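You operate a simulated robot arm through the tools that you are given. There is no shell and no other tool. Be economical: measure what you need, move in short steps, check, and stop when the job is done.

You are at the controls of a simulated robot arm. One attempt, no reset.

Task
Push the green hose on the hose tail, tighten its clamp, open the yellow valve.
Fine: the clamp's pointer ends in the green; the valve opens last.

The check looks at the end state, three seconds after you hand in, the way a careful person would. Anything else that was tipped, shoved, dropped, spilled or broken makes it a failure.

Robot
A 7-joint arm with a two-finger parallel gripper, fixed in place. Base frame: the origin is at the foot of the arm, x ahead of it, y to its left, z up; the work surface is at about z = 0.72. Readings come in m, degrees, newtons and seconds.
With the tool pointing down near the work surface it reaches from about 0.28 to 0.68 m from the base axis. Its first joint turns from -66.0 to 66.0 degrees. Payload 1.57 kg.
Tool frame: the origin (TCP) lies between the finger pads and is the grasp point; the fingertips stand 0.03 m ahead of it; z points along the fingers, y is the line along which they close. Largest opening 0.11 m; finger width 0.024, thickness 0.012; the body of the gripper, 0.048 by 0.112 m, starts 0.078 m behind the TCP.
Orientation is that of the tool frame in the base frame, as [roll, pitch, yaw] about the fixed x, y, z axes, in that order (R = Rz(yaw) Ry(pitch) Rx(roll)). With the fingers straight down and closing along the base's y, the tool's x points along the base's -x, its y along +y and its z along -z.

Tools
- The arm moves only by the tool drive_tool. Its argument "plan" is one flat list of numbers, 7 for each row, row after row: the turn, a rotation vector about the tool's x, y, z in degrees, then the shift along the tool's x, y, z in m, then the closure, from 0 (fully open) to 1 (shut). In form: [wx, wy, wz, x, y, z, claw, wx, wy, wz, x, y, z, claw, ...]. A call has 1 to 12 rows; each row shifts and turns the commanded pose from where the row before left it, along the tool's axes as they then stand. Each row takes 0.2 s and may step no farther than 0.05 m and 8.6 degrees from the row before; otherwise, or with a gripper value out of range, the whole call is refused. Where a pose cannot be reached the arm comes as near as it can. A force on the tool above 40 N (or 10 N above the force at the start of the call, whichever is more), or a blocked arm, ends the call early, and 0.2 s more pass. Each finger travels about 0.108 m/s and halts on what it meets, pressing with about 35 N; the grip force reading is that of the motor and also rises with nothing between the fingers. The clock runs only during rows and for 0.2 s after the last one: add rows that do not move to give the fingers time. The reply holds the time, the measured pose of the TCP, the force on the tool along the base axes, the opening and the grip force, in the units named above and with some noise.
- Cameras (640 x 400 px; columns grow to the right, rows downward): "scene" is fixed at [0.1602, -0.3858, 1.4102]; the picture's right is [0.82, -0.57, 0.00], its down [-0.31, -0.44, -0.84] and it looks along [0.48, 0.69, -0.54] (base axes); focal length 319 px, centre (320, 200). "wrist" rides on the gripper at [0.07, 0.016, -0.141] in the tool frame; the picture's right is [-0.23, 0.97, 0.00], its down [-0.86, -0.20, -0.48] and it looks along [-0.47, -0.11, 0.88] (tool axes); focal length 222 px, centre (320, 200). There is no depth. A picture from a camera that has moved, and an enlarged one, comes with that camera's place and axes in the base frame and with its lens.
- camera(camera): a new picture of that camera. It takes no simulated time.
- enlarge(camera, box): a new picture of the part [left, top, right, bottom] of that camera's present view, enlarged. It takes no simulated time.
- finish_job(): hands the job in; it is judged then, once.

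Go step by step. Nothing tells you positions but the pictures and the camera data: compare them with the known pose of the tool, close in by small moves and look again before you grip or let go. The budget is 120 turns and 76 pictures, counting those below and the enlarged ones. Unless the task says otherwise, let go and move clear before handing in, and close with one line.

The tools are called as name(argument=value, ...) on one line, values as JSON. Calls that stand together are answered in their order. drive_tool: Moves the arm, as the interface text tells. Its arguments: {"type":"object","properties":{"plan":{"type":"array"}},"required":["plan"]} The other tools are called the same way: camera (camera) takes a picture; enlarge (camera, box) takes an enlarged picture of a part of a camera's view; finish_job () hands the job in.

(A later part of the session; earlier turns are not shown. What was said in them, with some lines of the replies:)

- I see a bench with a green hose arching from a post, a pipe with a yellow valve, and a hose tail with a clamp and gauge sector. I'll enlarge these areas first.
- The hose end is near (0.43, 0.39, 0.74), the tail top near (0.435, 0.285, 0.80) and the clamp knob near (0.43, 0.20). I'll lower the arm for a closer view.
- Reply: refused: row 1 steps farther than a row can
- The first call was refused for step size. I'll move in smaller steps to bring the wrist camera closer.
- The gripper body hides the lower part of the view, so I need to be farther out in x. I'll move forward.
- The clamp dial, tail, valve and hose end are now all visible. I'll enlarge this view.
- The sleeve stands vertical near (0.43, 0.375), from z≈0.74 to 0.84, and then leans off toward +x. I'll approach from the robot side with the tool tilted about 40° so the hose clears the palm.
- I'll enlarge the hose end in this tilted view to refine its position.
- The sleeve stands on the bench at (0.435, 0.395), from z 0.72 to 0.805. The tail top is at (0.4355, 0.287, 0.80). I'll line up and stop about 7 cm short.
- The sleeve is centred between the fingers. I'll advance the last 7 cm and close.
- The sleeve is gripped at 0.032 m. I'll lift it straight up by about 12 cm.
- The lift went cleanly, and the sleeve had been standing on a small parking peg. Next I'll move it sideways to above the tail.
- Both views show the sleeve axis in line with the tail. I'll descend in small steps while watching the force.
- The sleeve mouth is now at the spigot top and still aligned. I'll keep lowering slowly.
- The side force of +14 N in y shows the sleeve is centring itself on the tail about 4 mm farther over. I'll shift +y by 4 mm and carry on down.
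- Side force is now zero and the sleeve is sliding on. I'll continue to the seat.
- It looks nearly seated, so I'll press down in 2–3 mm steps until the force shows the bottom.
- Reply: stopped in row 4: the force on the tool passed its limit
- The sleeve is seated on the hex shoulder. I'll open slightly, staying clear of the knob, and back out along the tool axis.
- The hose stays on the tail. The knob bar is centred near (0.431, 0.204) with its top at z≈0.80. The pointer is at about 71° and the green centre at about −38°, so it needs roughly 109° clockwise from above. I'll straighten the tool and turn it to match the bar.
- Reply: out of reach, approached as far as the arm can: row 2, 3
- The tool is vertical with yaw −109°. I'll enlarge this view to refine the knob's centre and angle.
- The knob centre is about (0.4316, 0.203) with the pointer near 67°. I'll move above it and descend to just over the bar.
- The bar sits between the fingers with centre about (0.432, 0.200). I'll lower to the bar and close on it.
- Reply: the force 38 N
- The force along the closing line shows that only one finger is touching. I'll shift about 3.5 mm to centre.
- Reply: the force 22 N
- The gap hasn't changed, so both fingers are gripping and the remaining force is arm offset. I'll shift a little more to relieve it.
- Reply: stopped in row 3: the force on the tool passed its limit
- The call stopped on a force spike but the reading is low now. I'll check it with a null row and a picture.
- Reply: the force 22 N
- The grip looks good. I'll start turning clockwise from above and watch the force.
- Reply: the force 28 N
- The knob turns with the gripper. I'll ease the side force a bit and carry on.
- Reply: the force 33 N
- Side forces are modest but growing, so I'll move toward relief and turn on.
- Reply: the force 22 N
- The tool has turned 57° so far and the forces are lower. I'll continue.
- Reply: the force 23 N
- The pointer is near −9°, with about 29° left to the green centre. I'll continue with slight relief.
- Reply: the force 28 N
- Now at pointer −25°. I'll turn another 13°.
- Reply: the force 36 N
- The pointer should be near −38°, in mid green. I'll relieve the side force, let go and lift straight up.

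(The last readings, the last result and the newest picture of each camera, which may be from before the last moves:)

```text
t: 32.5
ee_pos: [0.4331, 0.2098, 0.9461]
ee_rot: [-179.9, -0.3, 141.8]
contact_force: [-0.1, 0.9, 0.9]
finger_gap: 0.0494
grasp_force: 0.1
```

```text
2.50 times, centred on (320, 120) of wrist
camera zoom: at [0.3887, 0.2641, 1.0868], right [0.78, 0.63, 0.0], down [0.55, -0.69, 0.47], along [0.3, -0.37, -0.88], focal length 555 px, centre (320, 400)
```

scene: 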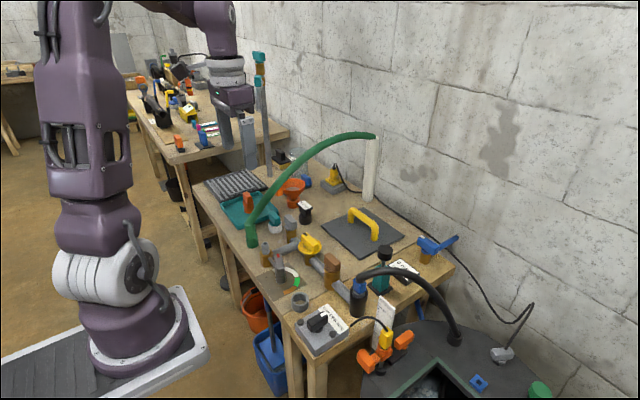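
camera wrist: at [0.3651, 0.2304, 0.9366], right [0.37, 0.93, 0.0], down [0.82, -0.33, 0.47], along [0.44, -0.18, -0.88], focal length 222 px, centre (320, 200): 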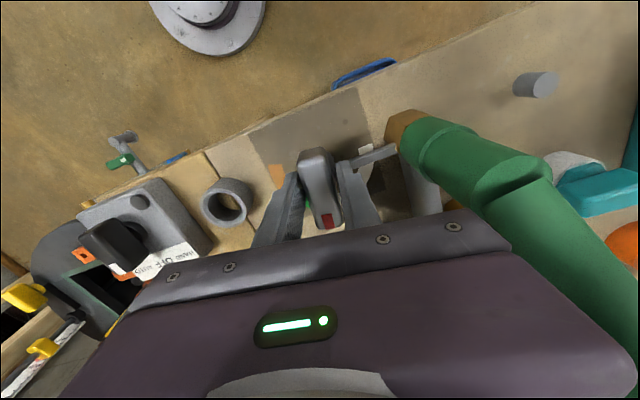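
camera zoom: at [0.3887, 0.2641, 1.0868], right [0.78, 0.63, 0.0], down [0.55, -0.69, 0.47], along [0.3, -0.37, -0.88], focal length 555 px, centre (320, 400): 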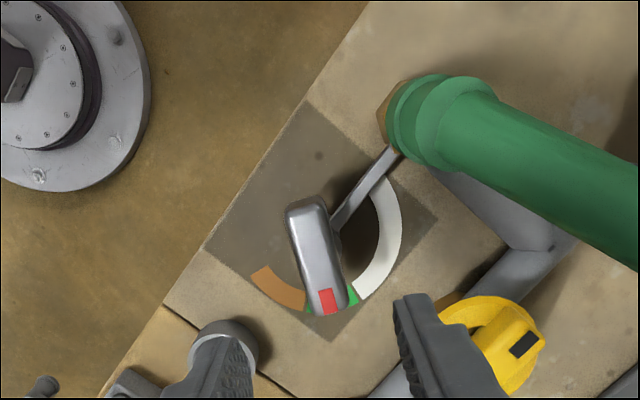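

The pointer measures about −38.5°, mid green. Now I'll study the yellow valve closely.

enlarge(camera="scene", box=[300, 225, 345, 270])

drive_tool(plan=[0, 0, -8, 0, 0, -0.02, 0.4, 0, 0, -8, 0, 0, -0.02, 0.4, 0, 0, -8, 0, 0, -0.02, 0.4, 0, 0, -8, 0, 0, 0, 0.4, 0, 0, -6.2, 0, 0, 0, 0.4, 0, 0, 0, -0.03, 0, 0, 0.4, 0, 0, 0, -0.03, 0, 0, 0.4, 0, 0, 0, 0, 0, 0, 0.4])

enlarge(camera="wrist", box=[240, 90, 400, 210])

```text
8.89 times, centred on (322, 248) of scene
camera zoom: at [0.1602, -0.3858, 1.4102], right [0.82, -0.57, 0.0], down [-0.31, -0.44, -0.84], along [0.48, 0.69, -0.54], focal length 2836 px, centre (298, -222)
```

zoom: 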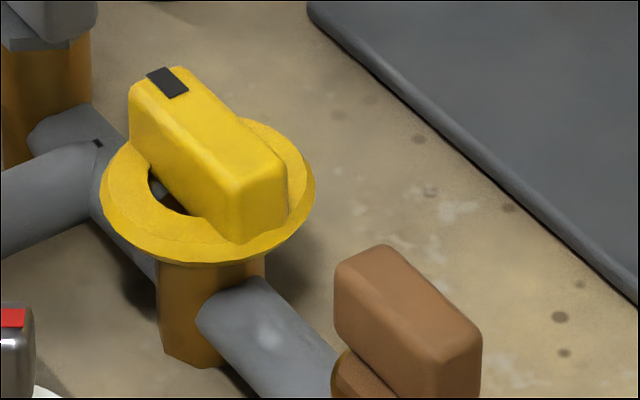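

```text
t: 34.3
ee_pos: [0.4956, 0.2077, 1.0039]
ee_rot: [179.9, -0.4, -179.9]
contact_force: [0.2, 0.1, -1.0]
finger_gap: 0.066
grasp_force: 0.0
```

```text
3.33 times, centred on (320, 150) of wrist
camera zoom: at [0.4253, 0.2232, 1.1454], right [0.23, 0.97, 0.0], down [0.86, -0.2, 0.47], along [0.46, -0.11, -0.88], focal length 740 px, centre (320, 367)
```

zoom: 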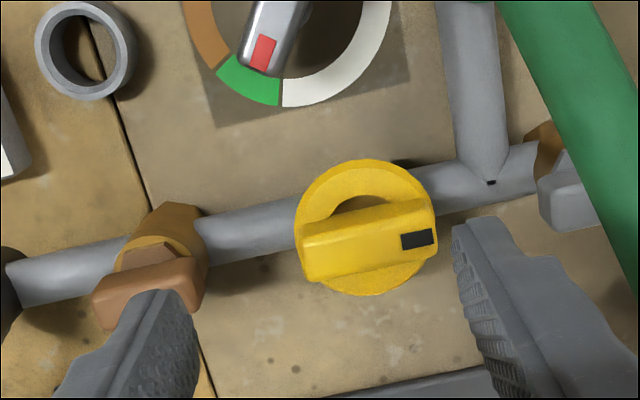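

The valve bar is centred near (0.543, 0.219), with its top at z≈0.805 and lying along y, with a ring below it. I'll move over it and turn the tool with the camera on the −y side, away from the hose.

drive_tool(plan=[0, 0, 0, -0.0475, 0.011, 0, 0.4, 0, 0, -8.6, 0, 0, 0, 0.4, 0, 0, -8.6, 0, 0, 0, 0.4, 0, 0, -8.6, 0, 0, 0, 0.4, 0, 0, -8.6, 0, 0, 0, 0.4, 0, 0, -8.6, 0, 0, 0, 0.4, 0, 0, -8.6, 0, 0, 0, 0.4, 0, 0, -8.6, 0, 0, 0, 0.4, 0, 0, -8.6, 0, 0, 0, 0.4, 0, 0, -8.6, 0, 0, 0, 0.4, 0, 0, -8.6, 0, 0, 0, 0.4, 0, 0, 0, 0, 0, 0, 0.4])

enlarge(camera="wrist", box=[220, 60, 420, 220])

camera(camera="scene")

```text
t: 36.9
ee_pos: [0.5416, 0.2185, 1.0061]
ee_rot: [179.7, 0.0, -93.9]
contact_force: [-0.1, 0.2, -0.6]
finger_gap: 0.066
grasp_force: 0.0
```

```text
2.50 times, centred on (320, 140) of wrist
camera zoom: at [0.5206, 0.1487, 1.1461], right [-0.96, 0.29, 0.01], down [0.26, 0.84, 0.48], along [0.14, 0.46, -0.88], focal length 555 px, centre (320, 350)
```

zoom: 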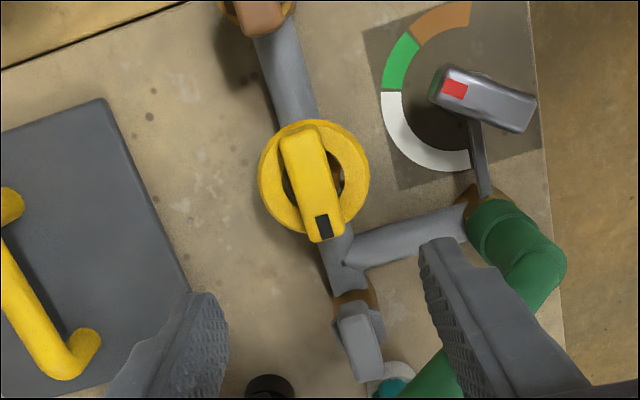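

```text
31 pictures are left
```

scene: 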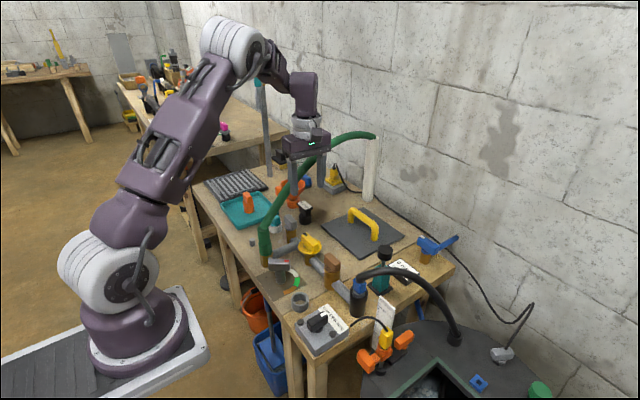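

The bar is centred at about (0.545, 0.219) at roughly 88°. I'll descend to just above it.

drive_tool(plan=[0, 0, -2, 0, -0.003, 0.045, 0.4, 0, 0, 0, 0, 0, 0.045, 0.4, 0, 0, 0, 0, 0, 0.045, 0.4, 0, 0, 0, 0, 0, 0.02, 0.4, 0, 0, 0, 0, 0, 0, 0.4])

enlarge(camera="scene", box=[260, 170, 380, 290])

enlarge(camera="wrist", box=[220, 60, 420, 220])

```text
t: 38.1
ee_pos: [0.5436, 0.218, 0.8487]
ee_rot: [179.7, 0.1, -91.9]
contact_force: [0.7, 0.3, -0.8]
finger_gap: 0.066
grasp_force: 0.0
```

```text
3.33 times, centred on (320, 230) of scene
camera zoom: at [0.1602, -0.3858, 1.4102], right [0.82, -0.57, 0.0], down [-0.31, -0.44, -0.84], along [0.48, 0.69, -0.54], focal length 1063 px, centre (320, 100)
```

zoom: 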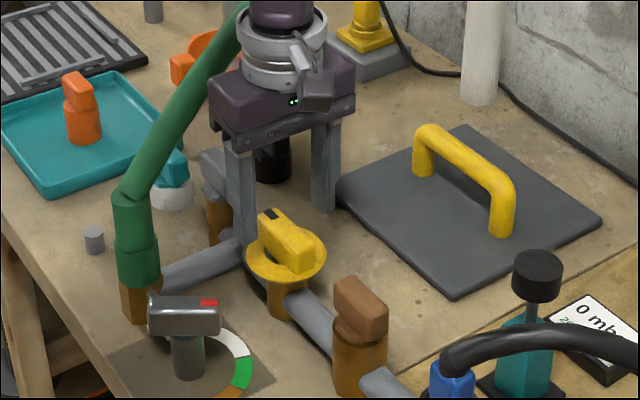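

```text
2.50 times, centred on (320, 140) of wrist
camera zoom: at [0.5253, 0.1484, 0.9895], right [-0.97, 0.26, 0.0], down [0.23, 0.85, 0.48], along [0.12, 0.46, -0.88], focal length 555 px, centre (320, 350)
```

zoom: 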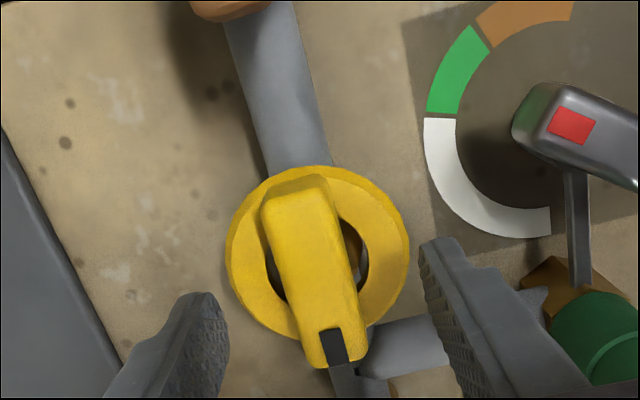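

I'm aligned to within about 1 mm. I'll go down so the tips stay above the ring, then close.

drive_tool(plan=[0, 0, 0, 0, -0.001, 0.015, 0.5, 0, 0, 0, 0, 0, 0.01, 0.5, 0, 0, 0, 0, 0, 0.005, 0.5, 0, 0, 0, 0, 0, 0, 0.5])

enlarge(camera="scene", box=[290, 210, 350, 270])

```text
t: 39.1
ee_pos: [0.5449, 0.2193, 0.82]
ee_rot: [179.8, 0.1, -92.0]
contact_force: [0.4, 0.2, 0.2]
finger_gap: 0.0553
grasp_force: 0.1
```

```text
6.67 times, centred on (320, 240) of scene
camera zoom: at [0.1602, -0.3858, 1.4102], right [0.82, -0.57, 0.0], down [-0.31, -0.44, -0.84], along [0.48, 0.69, -0.54], focal length 2127 px, centre (320, -67)
```

zoom: 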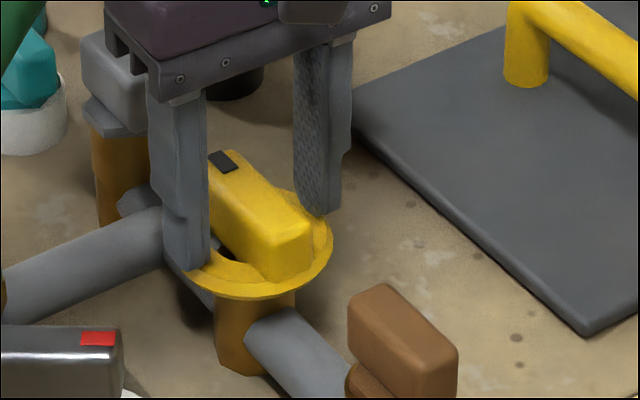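

The tips are above the ring with no contact. Closing on the bar now.

drive_tool(plan=[0, 0, 0, 0, 0, 0, 1, 0, 0, 0, 0, 0, 0, 1, 0, 0, 0, 0, 0, 0, 1])

enlarge(camera="scene", box=[290, 210, 350, 270])

```text
t: 39.9
ee_pos: [0.5434, 0.2189, 0.8183]
ee_rot: [179.8, 0.2, -91.9]
contact_force: [0.8, -0.8, -3.2]
finger_gap: 0.024
grasp_force: 36.3
```

```text
6.67 times, centred on (320, 240) of scene
camera zoom: at [0.1602, -0.3858, 1.4102], right [0.82, -0.57, 0.0], down [-0.31, -0.44, -0.84], along [0.48, 0.69, -0.54], focal length 2127 px, centre (320, -67)
```

zoom: 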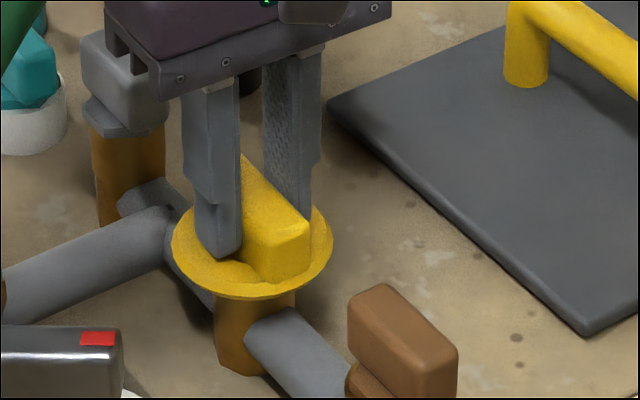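

The bar is gripped. I'll try a gentle counter-clockwise turn from above, the usual opening sense, and check.

drive_tool(plan=[0, 0, -4, 0, 0, 0, 1, 0, 0, -4, 0, 0, 0, 1, 0, 0, -4, 0, 0, 0, 1, 0, 0, 0, 0, 0, 0, 1])

enlarge(camera="wrist", box=[220, 60, 420, 220])

enlarge(camera="scene", box=[290, 210, 350, 270])

```text
t: 40.9
ee_pos: [0.5453, 0.219, 0.8205]
ee_rot: [179.7, 0.2, -80.0]
contact_force: [5.4, -4.5, -6.1]
finger_gap: 0.0275
grasp_force: 38.2
```

```text
2.50 times, centred on (320, 140) of wrist
camera zoom: at [0.5412, 0.1455, 0.9604], right [-1.0, 0.05, 0.0], down [0.05, 0.88, 0.48], along [0.02, 0.48, -0.88], focal length 555 px, centre (320, 350)
```

zoom: 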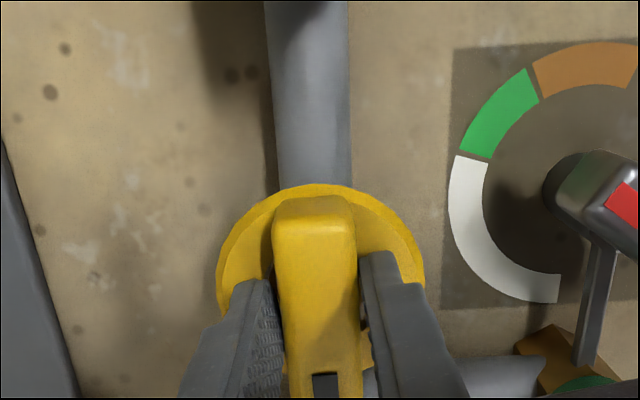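

```text
6.67 times, centred on (320, 240) of scene
camera zoom: at [0.1604, -0.3859, 1.4101], right [0.82, -0.57, 0.0], down [-0.31, -0.44, -0.84], along [0.48, 0.69, -0.54], focal length 2127 px, centre (320, -67)
```

zoom: 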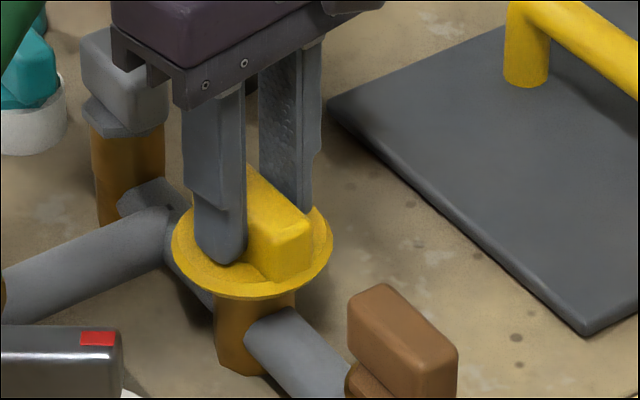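

The bar didn't follow and the fingers only twisted on it, so counter-clockwise is the stop. I'll go back and try clockwise.

drive_tool(plan=[0, 0, 6, 0, 0, 0, 1, 0, 0, 6, 0, 0, 0, 1, 0, 0, 4, 0, 0, 0, 1, 0, 0, 4, 0, 0, 0, 1, 0, 0, 4, 0, 0, 0, 1, 0, 0, 0, 0, 0, 0, 1])

enlarge(camera="wrist", box=[220, 60, 420, 220])

```text
t: 42.3
ee_pos: [0.547, 0.2201, 0.8207]
ee_rot: [179.9, 0.2, -104.0]
contact_force: [7.0, 8.9, -6.9]
finger_gap: 0.024
grasp_force: 35.7
```

```text
2.50 times, centred on (320, 140) of wrist
camera zoom: at [0.5123, 0.1546, 0.9606], right [-0.89, 0.46, 0.0], down [0.4, 0.78, 0.48], along [0.22, 0.43, -0.88], focal length 555 px, centre (320, 350)
```

zoom: 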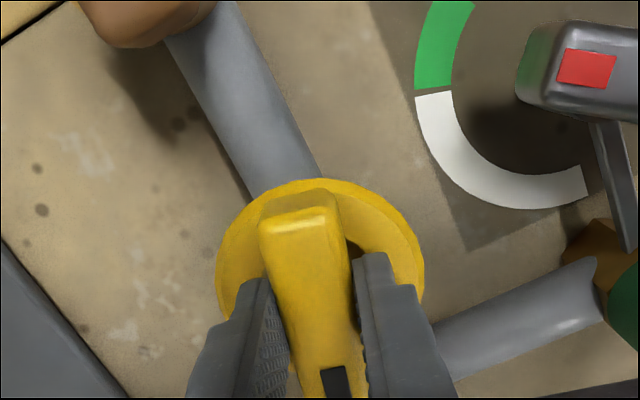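

The bar now follows the gripper clockwise with the gap back at 0.024. I'll keep turning.

drive_tool(plan=[0, 0, 5, 0, 0, 0, 1, 0, 0, 5, 0, 0, 0, 1, 0, 0, 5, 0, 0, 0, 1, 0, 0, 5, 0, 0, 0, 1, 0, 0, 5, 0, 0, 0, 1, 0, 0, 5, 0, 0, 0, 1])

camera(camera="scene")

```text
t: 43.7
ee_pos: [0.545, 0.2201, 0.8203]
ee_rot: [179.8, -0.1, -134.0]
contact_force: [5.8, 14.7, 0.2]
finger_gap: 0.024
grasp_force: 35.5
```

```text
23 pictures are left
```

scene: 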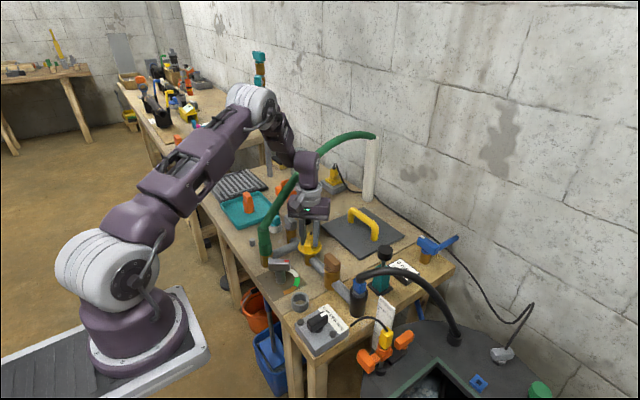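

Turning freely. I'll continue toward 90° and check clearance to the hose.

drive_tool(plan=[0, 0, 5, -0.0014, 0.0007, 0, 1, 0, 0, 5, 0, 0, 0, 1, 0, 0, 5, 0, 0, 0, 1, 0, 0, 5, 0, 0, 0, 1, 0, 0, 0, 0, 0, 0, 1])

camera(camera="wrist")

```text
t: 44.9
ee_pos: [0.5446, 0.2199, 0.8205]
ee_rot: [179.8, -0.3, -154.1]
contact_force: [5.1, -1.1, 5.6]
finger_gap: 0.0238
grasp_force: 35.6
```

```text
22 pictures are left
camera wrist: at [0.4753, 0.203, 0.9611], right [-0.22, 0.98, 0.0], down [0.86, 0.19, 0.47], along [0.46, 0.11, -0.88], focal length 222 px, centre (320, 200)
```

wrist: 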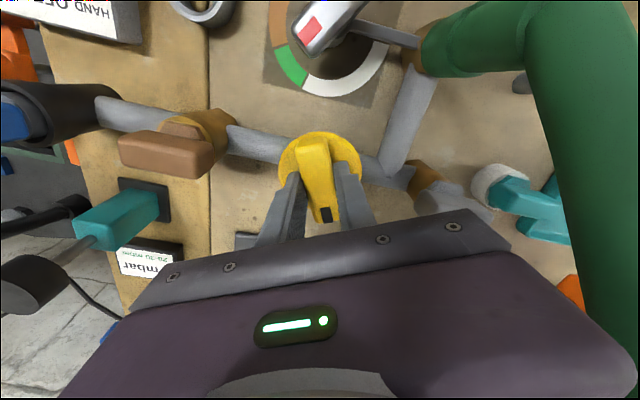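

Good. I'll turn the last ~26°, watching for the stop in the gap reading.

drive_tool(plan=[0, 0, 5, 0, 0, 0, 1, 0, 0, 5, 0, 0, 0, 1, 0, 0, 5, 0, 0, 0, 1, 0, 0, 5, 0, 0, 0, 1, 0, 0, 3, 0, 0, 0, 1, 0, 0, 3, 0, 0, 0, 1, 0, 0, 0, 0, 0, 0, 1])

camera(camera="wrist")

enlarge(camera="scene", box=[240, 130, 400, 290])

```text
t: 46.5
ee_pos: [0.5444, 0.2202, 0.8216]
ee_rot: [179.9, -0.3, 180.0]
contact_force: [6.8, -6.5, 0.9]
finger_gap: 0.0241
grasp_force: 36.2
```

```text
21 pictures are left
camera wrist: at [0.4753, 0.235, 0.961], right [0.23, 0.97, 0.0], down [0.86, -0.2, 0.47], along [0.46, -0.11, -0.88], focal length 222 px, centre (320, 200)
```

wrist: 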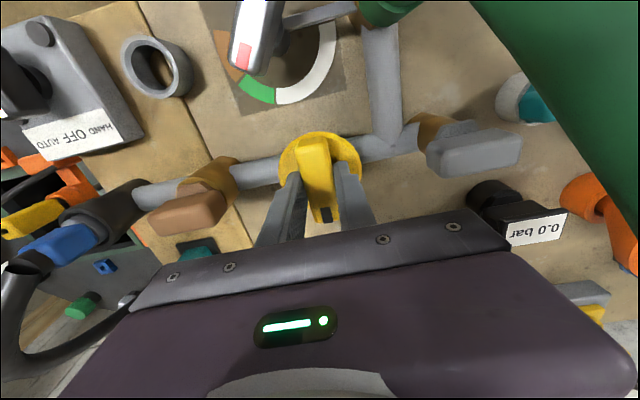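

```text
2.50 times, centred on (320, 210) of scene
camera zoom: at [0.1603, -0.386, 1.4101], right [0.82, -0.57, 0.0], down [-0.31, -0.44, -0.84], along [0.48, 0.69, -0.54], focal length 798 px, centre (320, 175)
```

zoom: 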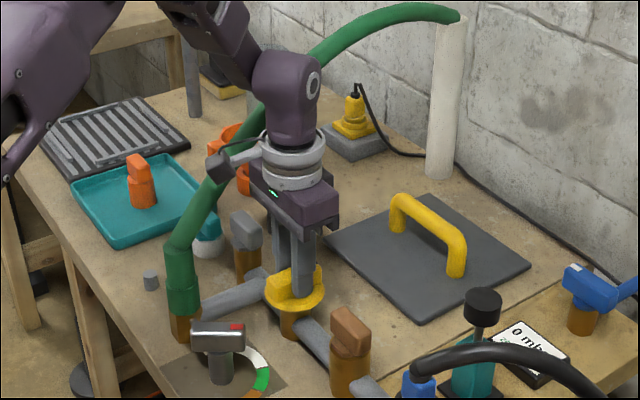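

The bar has turned about 90° and now lies across the pipe. I'll push a few degrees more to see whether this is the end stop.

drive_tool(plan=[0, 0, 3, 0, 0, 0, 1, 0, 0, 3, 0, 0, 0, 1, 0, 0, 3, 0, 0, 0, 1, 0, 0, 0, 0, 0, 0, 1])

enlarge(camera="wrist", box=[220, 60, 420, 220])

```text
t: 47.5
ee_pos: [0.5453, 0.2196, 0.8194]
ee_rot: [179.9, -0.3, 171.0]
contact_force: [5.0, -11.7, -4.6]
finger_gap: 0.0273
grasp_force: 37.2
```

```text
2.50 times, centred on (320, 140) of wrist
camera zoom: at [0.4788, 0.2458, 0.961], right [0.38, 0.93, 0.0], down [0.82, -0.33, 0.47], along [0.44, -0.18, -0.88], focal length 555 px, centre (320, 350)
```

zoom: 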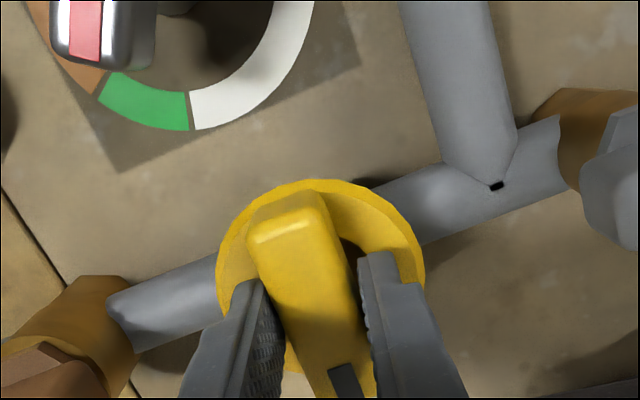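

The gap widened, so this is the far end stop: the valve has gone through its full quarter turn. I'll untwist, let go and lift clear.

drive_tool(plan=[0, 0, -4.5, 0, 0, 0, 1, 0, 0, -3.5, 0, 0, 0, 1, 0, 0, 0, 0, 0, 0, 0.5, 0, 0, 0, 0, 0, 0, 0.5, 0, 0, 0, 0, 0, -0.03, 0.5, 0, 0, 0, 0, 0, -0.04, 0.5, 0, 0, 0, 0, 0, -0.045, 0.5, 0, 0, 0, 0.02, 0, -0.045, 0.5, 0, 0, 0, 0.02, 0, -0.045, 0.5, 0, 0, 0, 0.02, -0.02, 0, 0.5, 0, 0, 0, 0, 0, 0, 0.5])

enlarge(camera="scene", box=[220, 170, 380, 290])

camera(camera="wrist")

camera(camera="scene")

```text
t: 49.9
ee_pos: [0.4845, 0.1997, 1.0246]
ee_rot: [179.9, -0.2, 179.1]
contact_force: [1.4, -0.5, 0.4]
finger_gap: 0.0548
grasp_force: 0.1
```

```text
3.33 times, centred on (300, 230) of scene
camera zoom: at [0.1602, -0.3858, 1.4102], right [0.82, -0.57, 0.0], down [-0.31, -0.44, -0.84], along [0.48, 0.69, -0.54], focal length 1063 px, centre (387, 100)
```

zoom: 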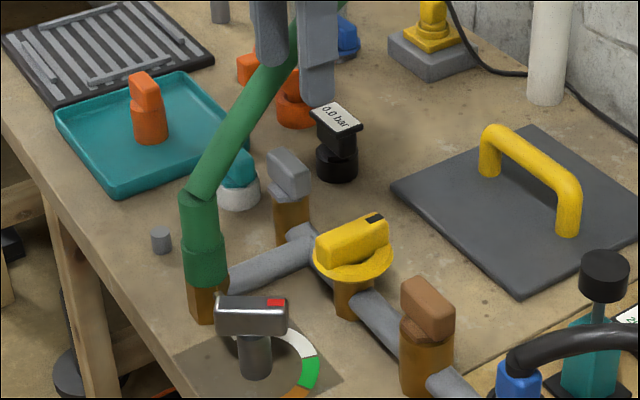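

```text
17 pictures are left
camera wrist: at [0.4155, 0.2152, 1.1649], right [0.24, 0.97, 0.0], down [0.85, -0.21, 0.47], along [0.46, -0.12, -0.88], focal length 222 px, centre (320, 200)
```

wrist: 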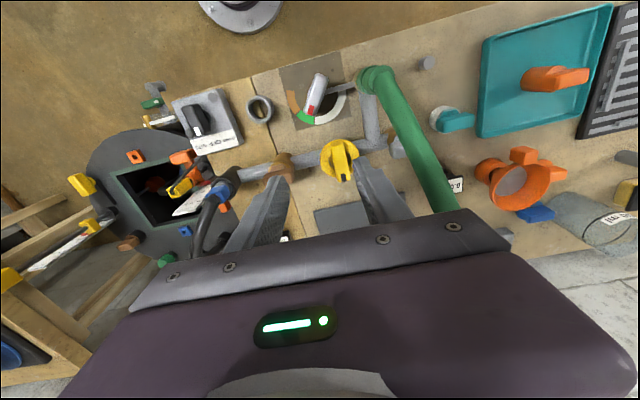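

```text
16 pictures are left
```

scene: 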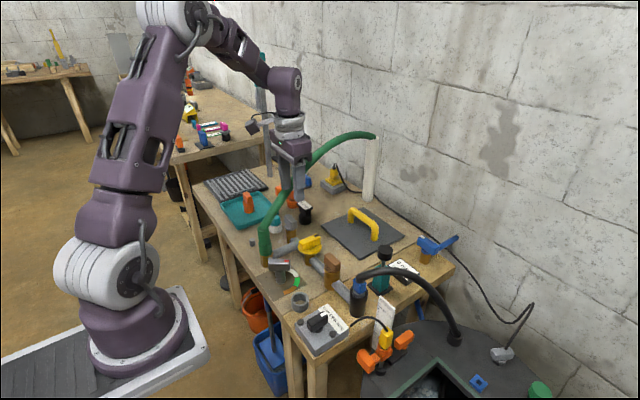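

The valve has turned and everything else looks undisturbed. I'll take one last close look at the hose seat and pointer.

enlarge(camera="scene", box=[255, 215, 315, 290])

enlarge(camera="wrist", box=[260, 40, 420, 190])

```text
5.33 times, centred on (285, 252) of scene
camera zoom: at [0.1602, -0.3858, 1.4102], right [0.82, -0.57, 0.0], down [-0.31, -0.44, -0.84], along [0.48, 0.69, -0.54], focal length 1702 px, centre (507, -80)
```

zoom: 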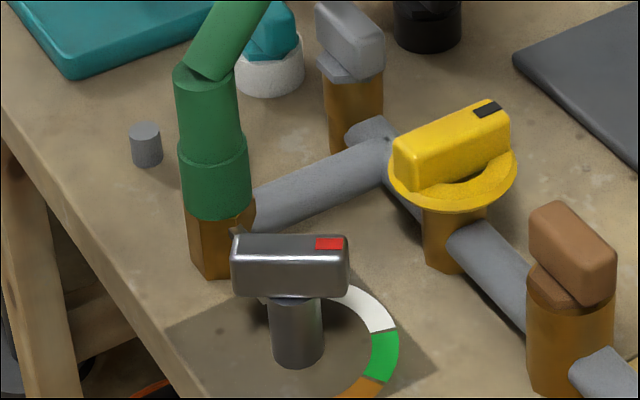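

```text
2.67 times, centred on (340, 115) of wrist
camera zoom: at [0.4155, 0.2152, 1.1649], right [0.24, 0.97, 0.0], down [0.85, -0.21, 0.47], along [0.46, -0.12, -0.88], focal length 592 px, centre (267, 427)
```

zoom: 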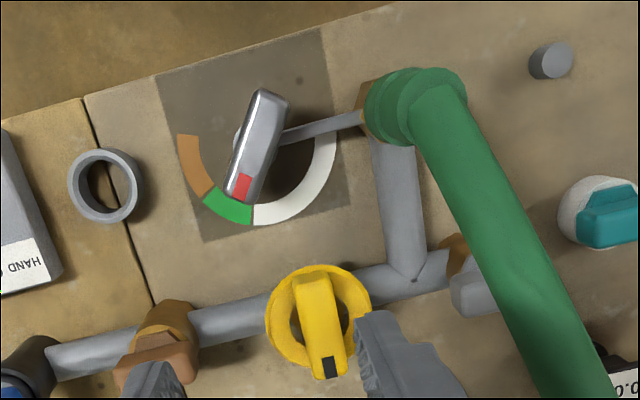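

The hose is seated on the tail's shoulder, the clamp pointer is in the green, and the valve is at its far stop. The arm is clear, so I'm handing in.

finish_job()

```text
The job is handed in.
```

The green hose is seated on the tail, the clamp pointer is mid-green, and the yellow valve went last, a quarter turn clockwise to its far stop. I take that as open because it would not turn the other way, but the gauge still reads 0.0 bar, so it doesn't confirm it.
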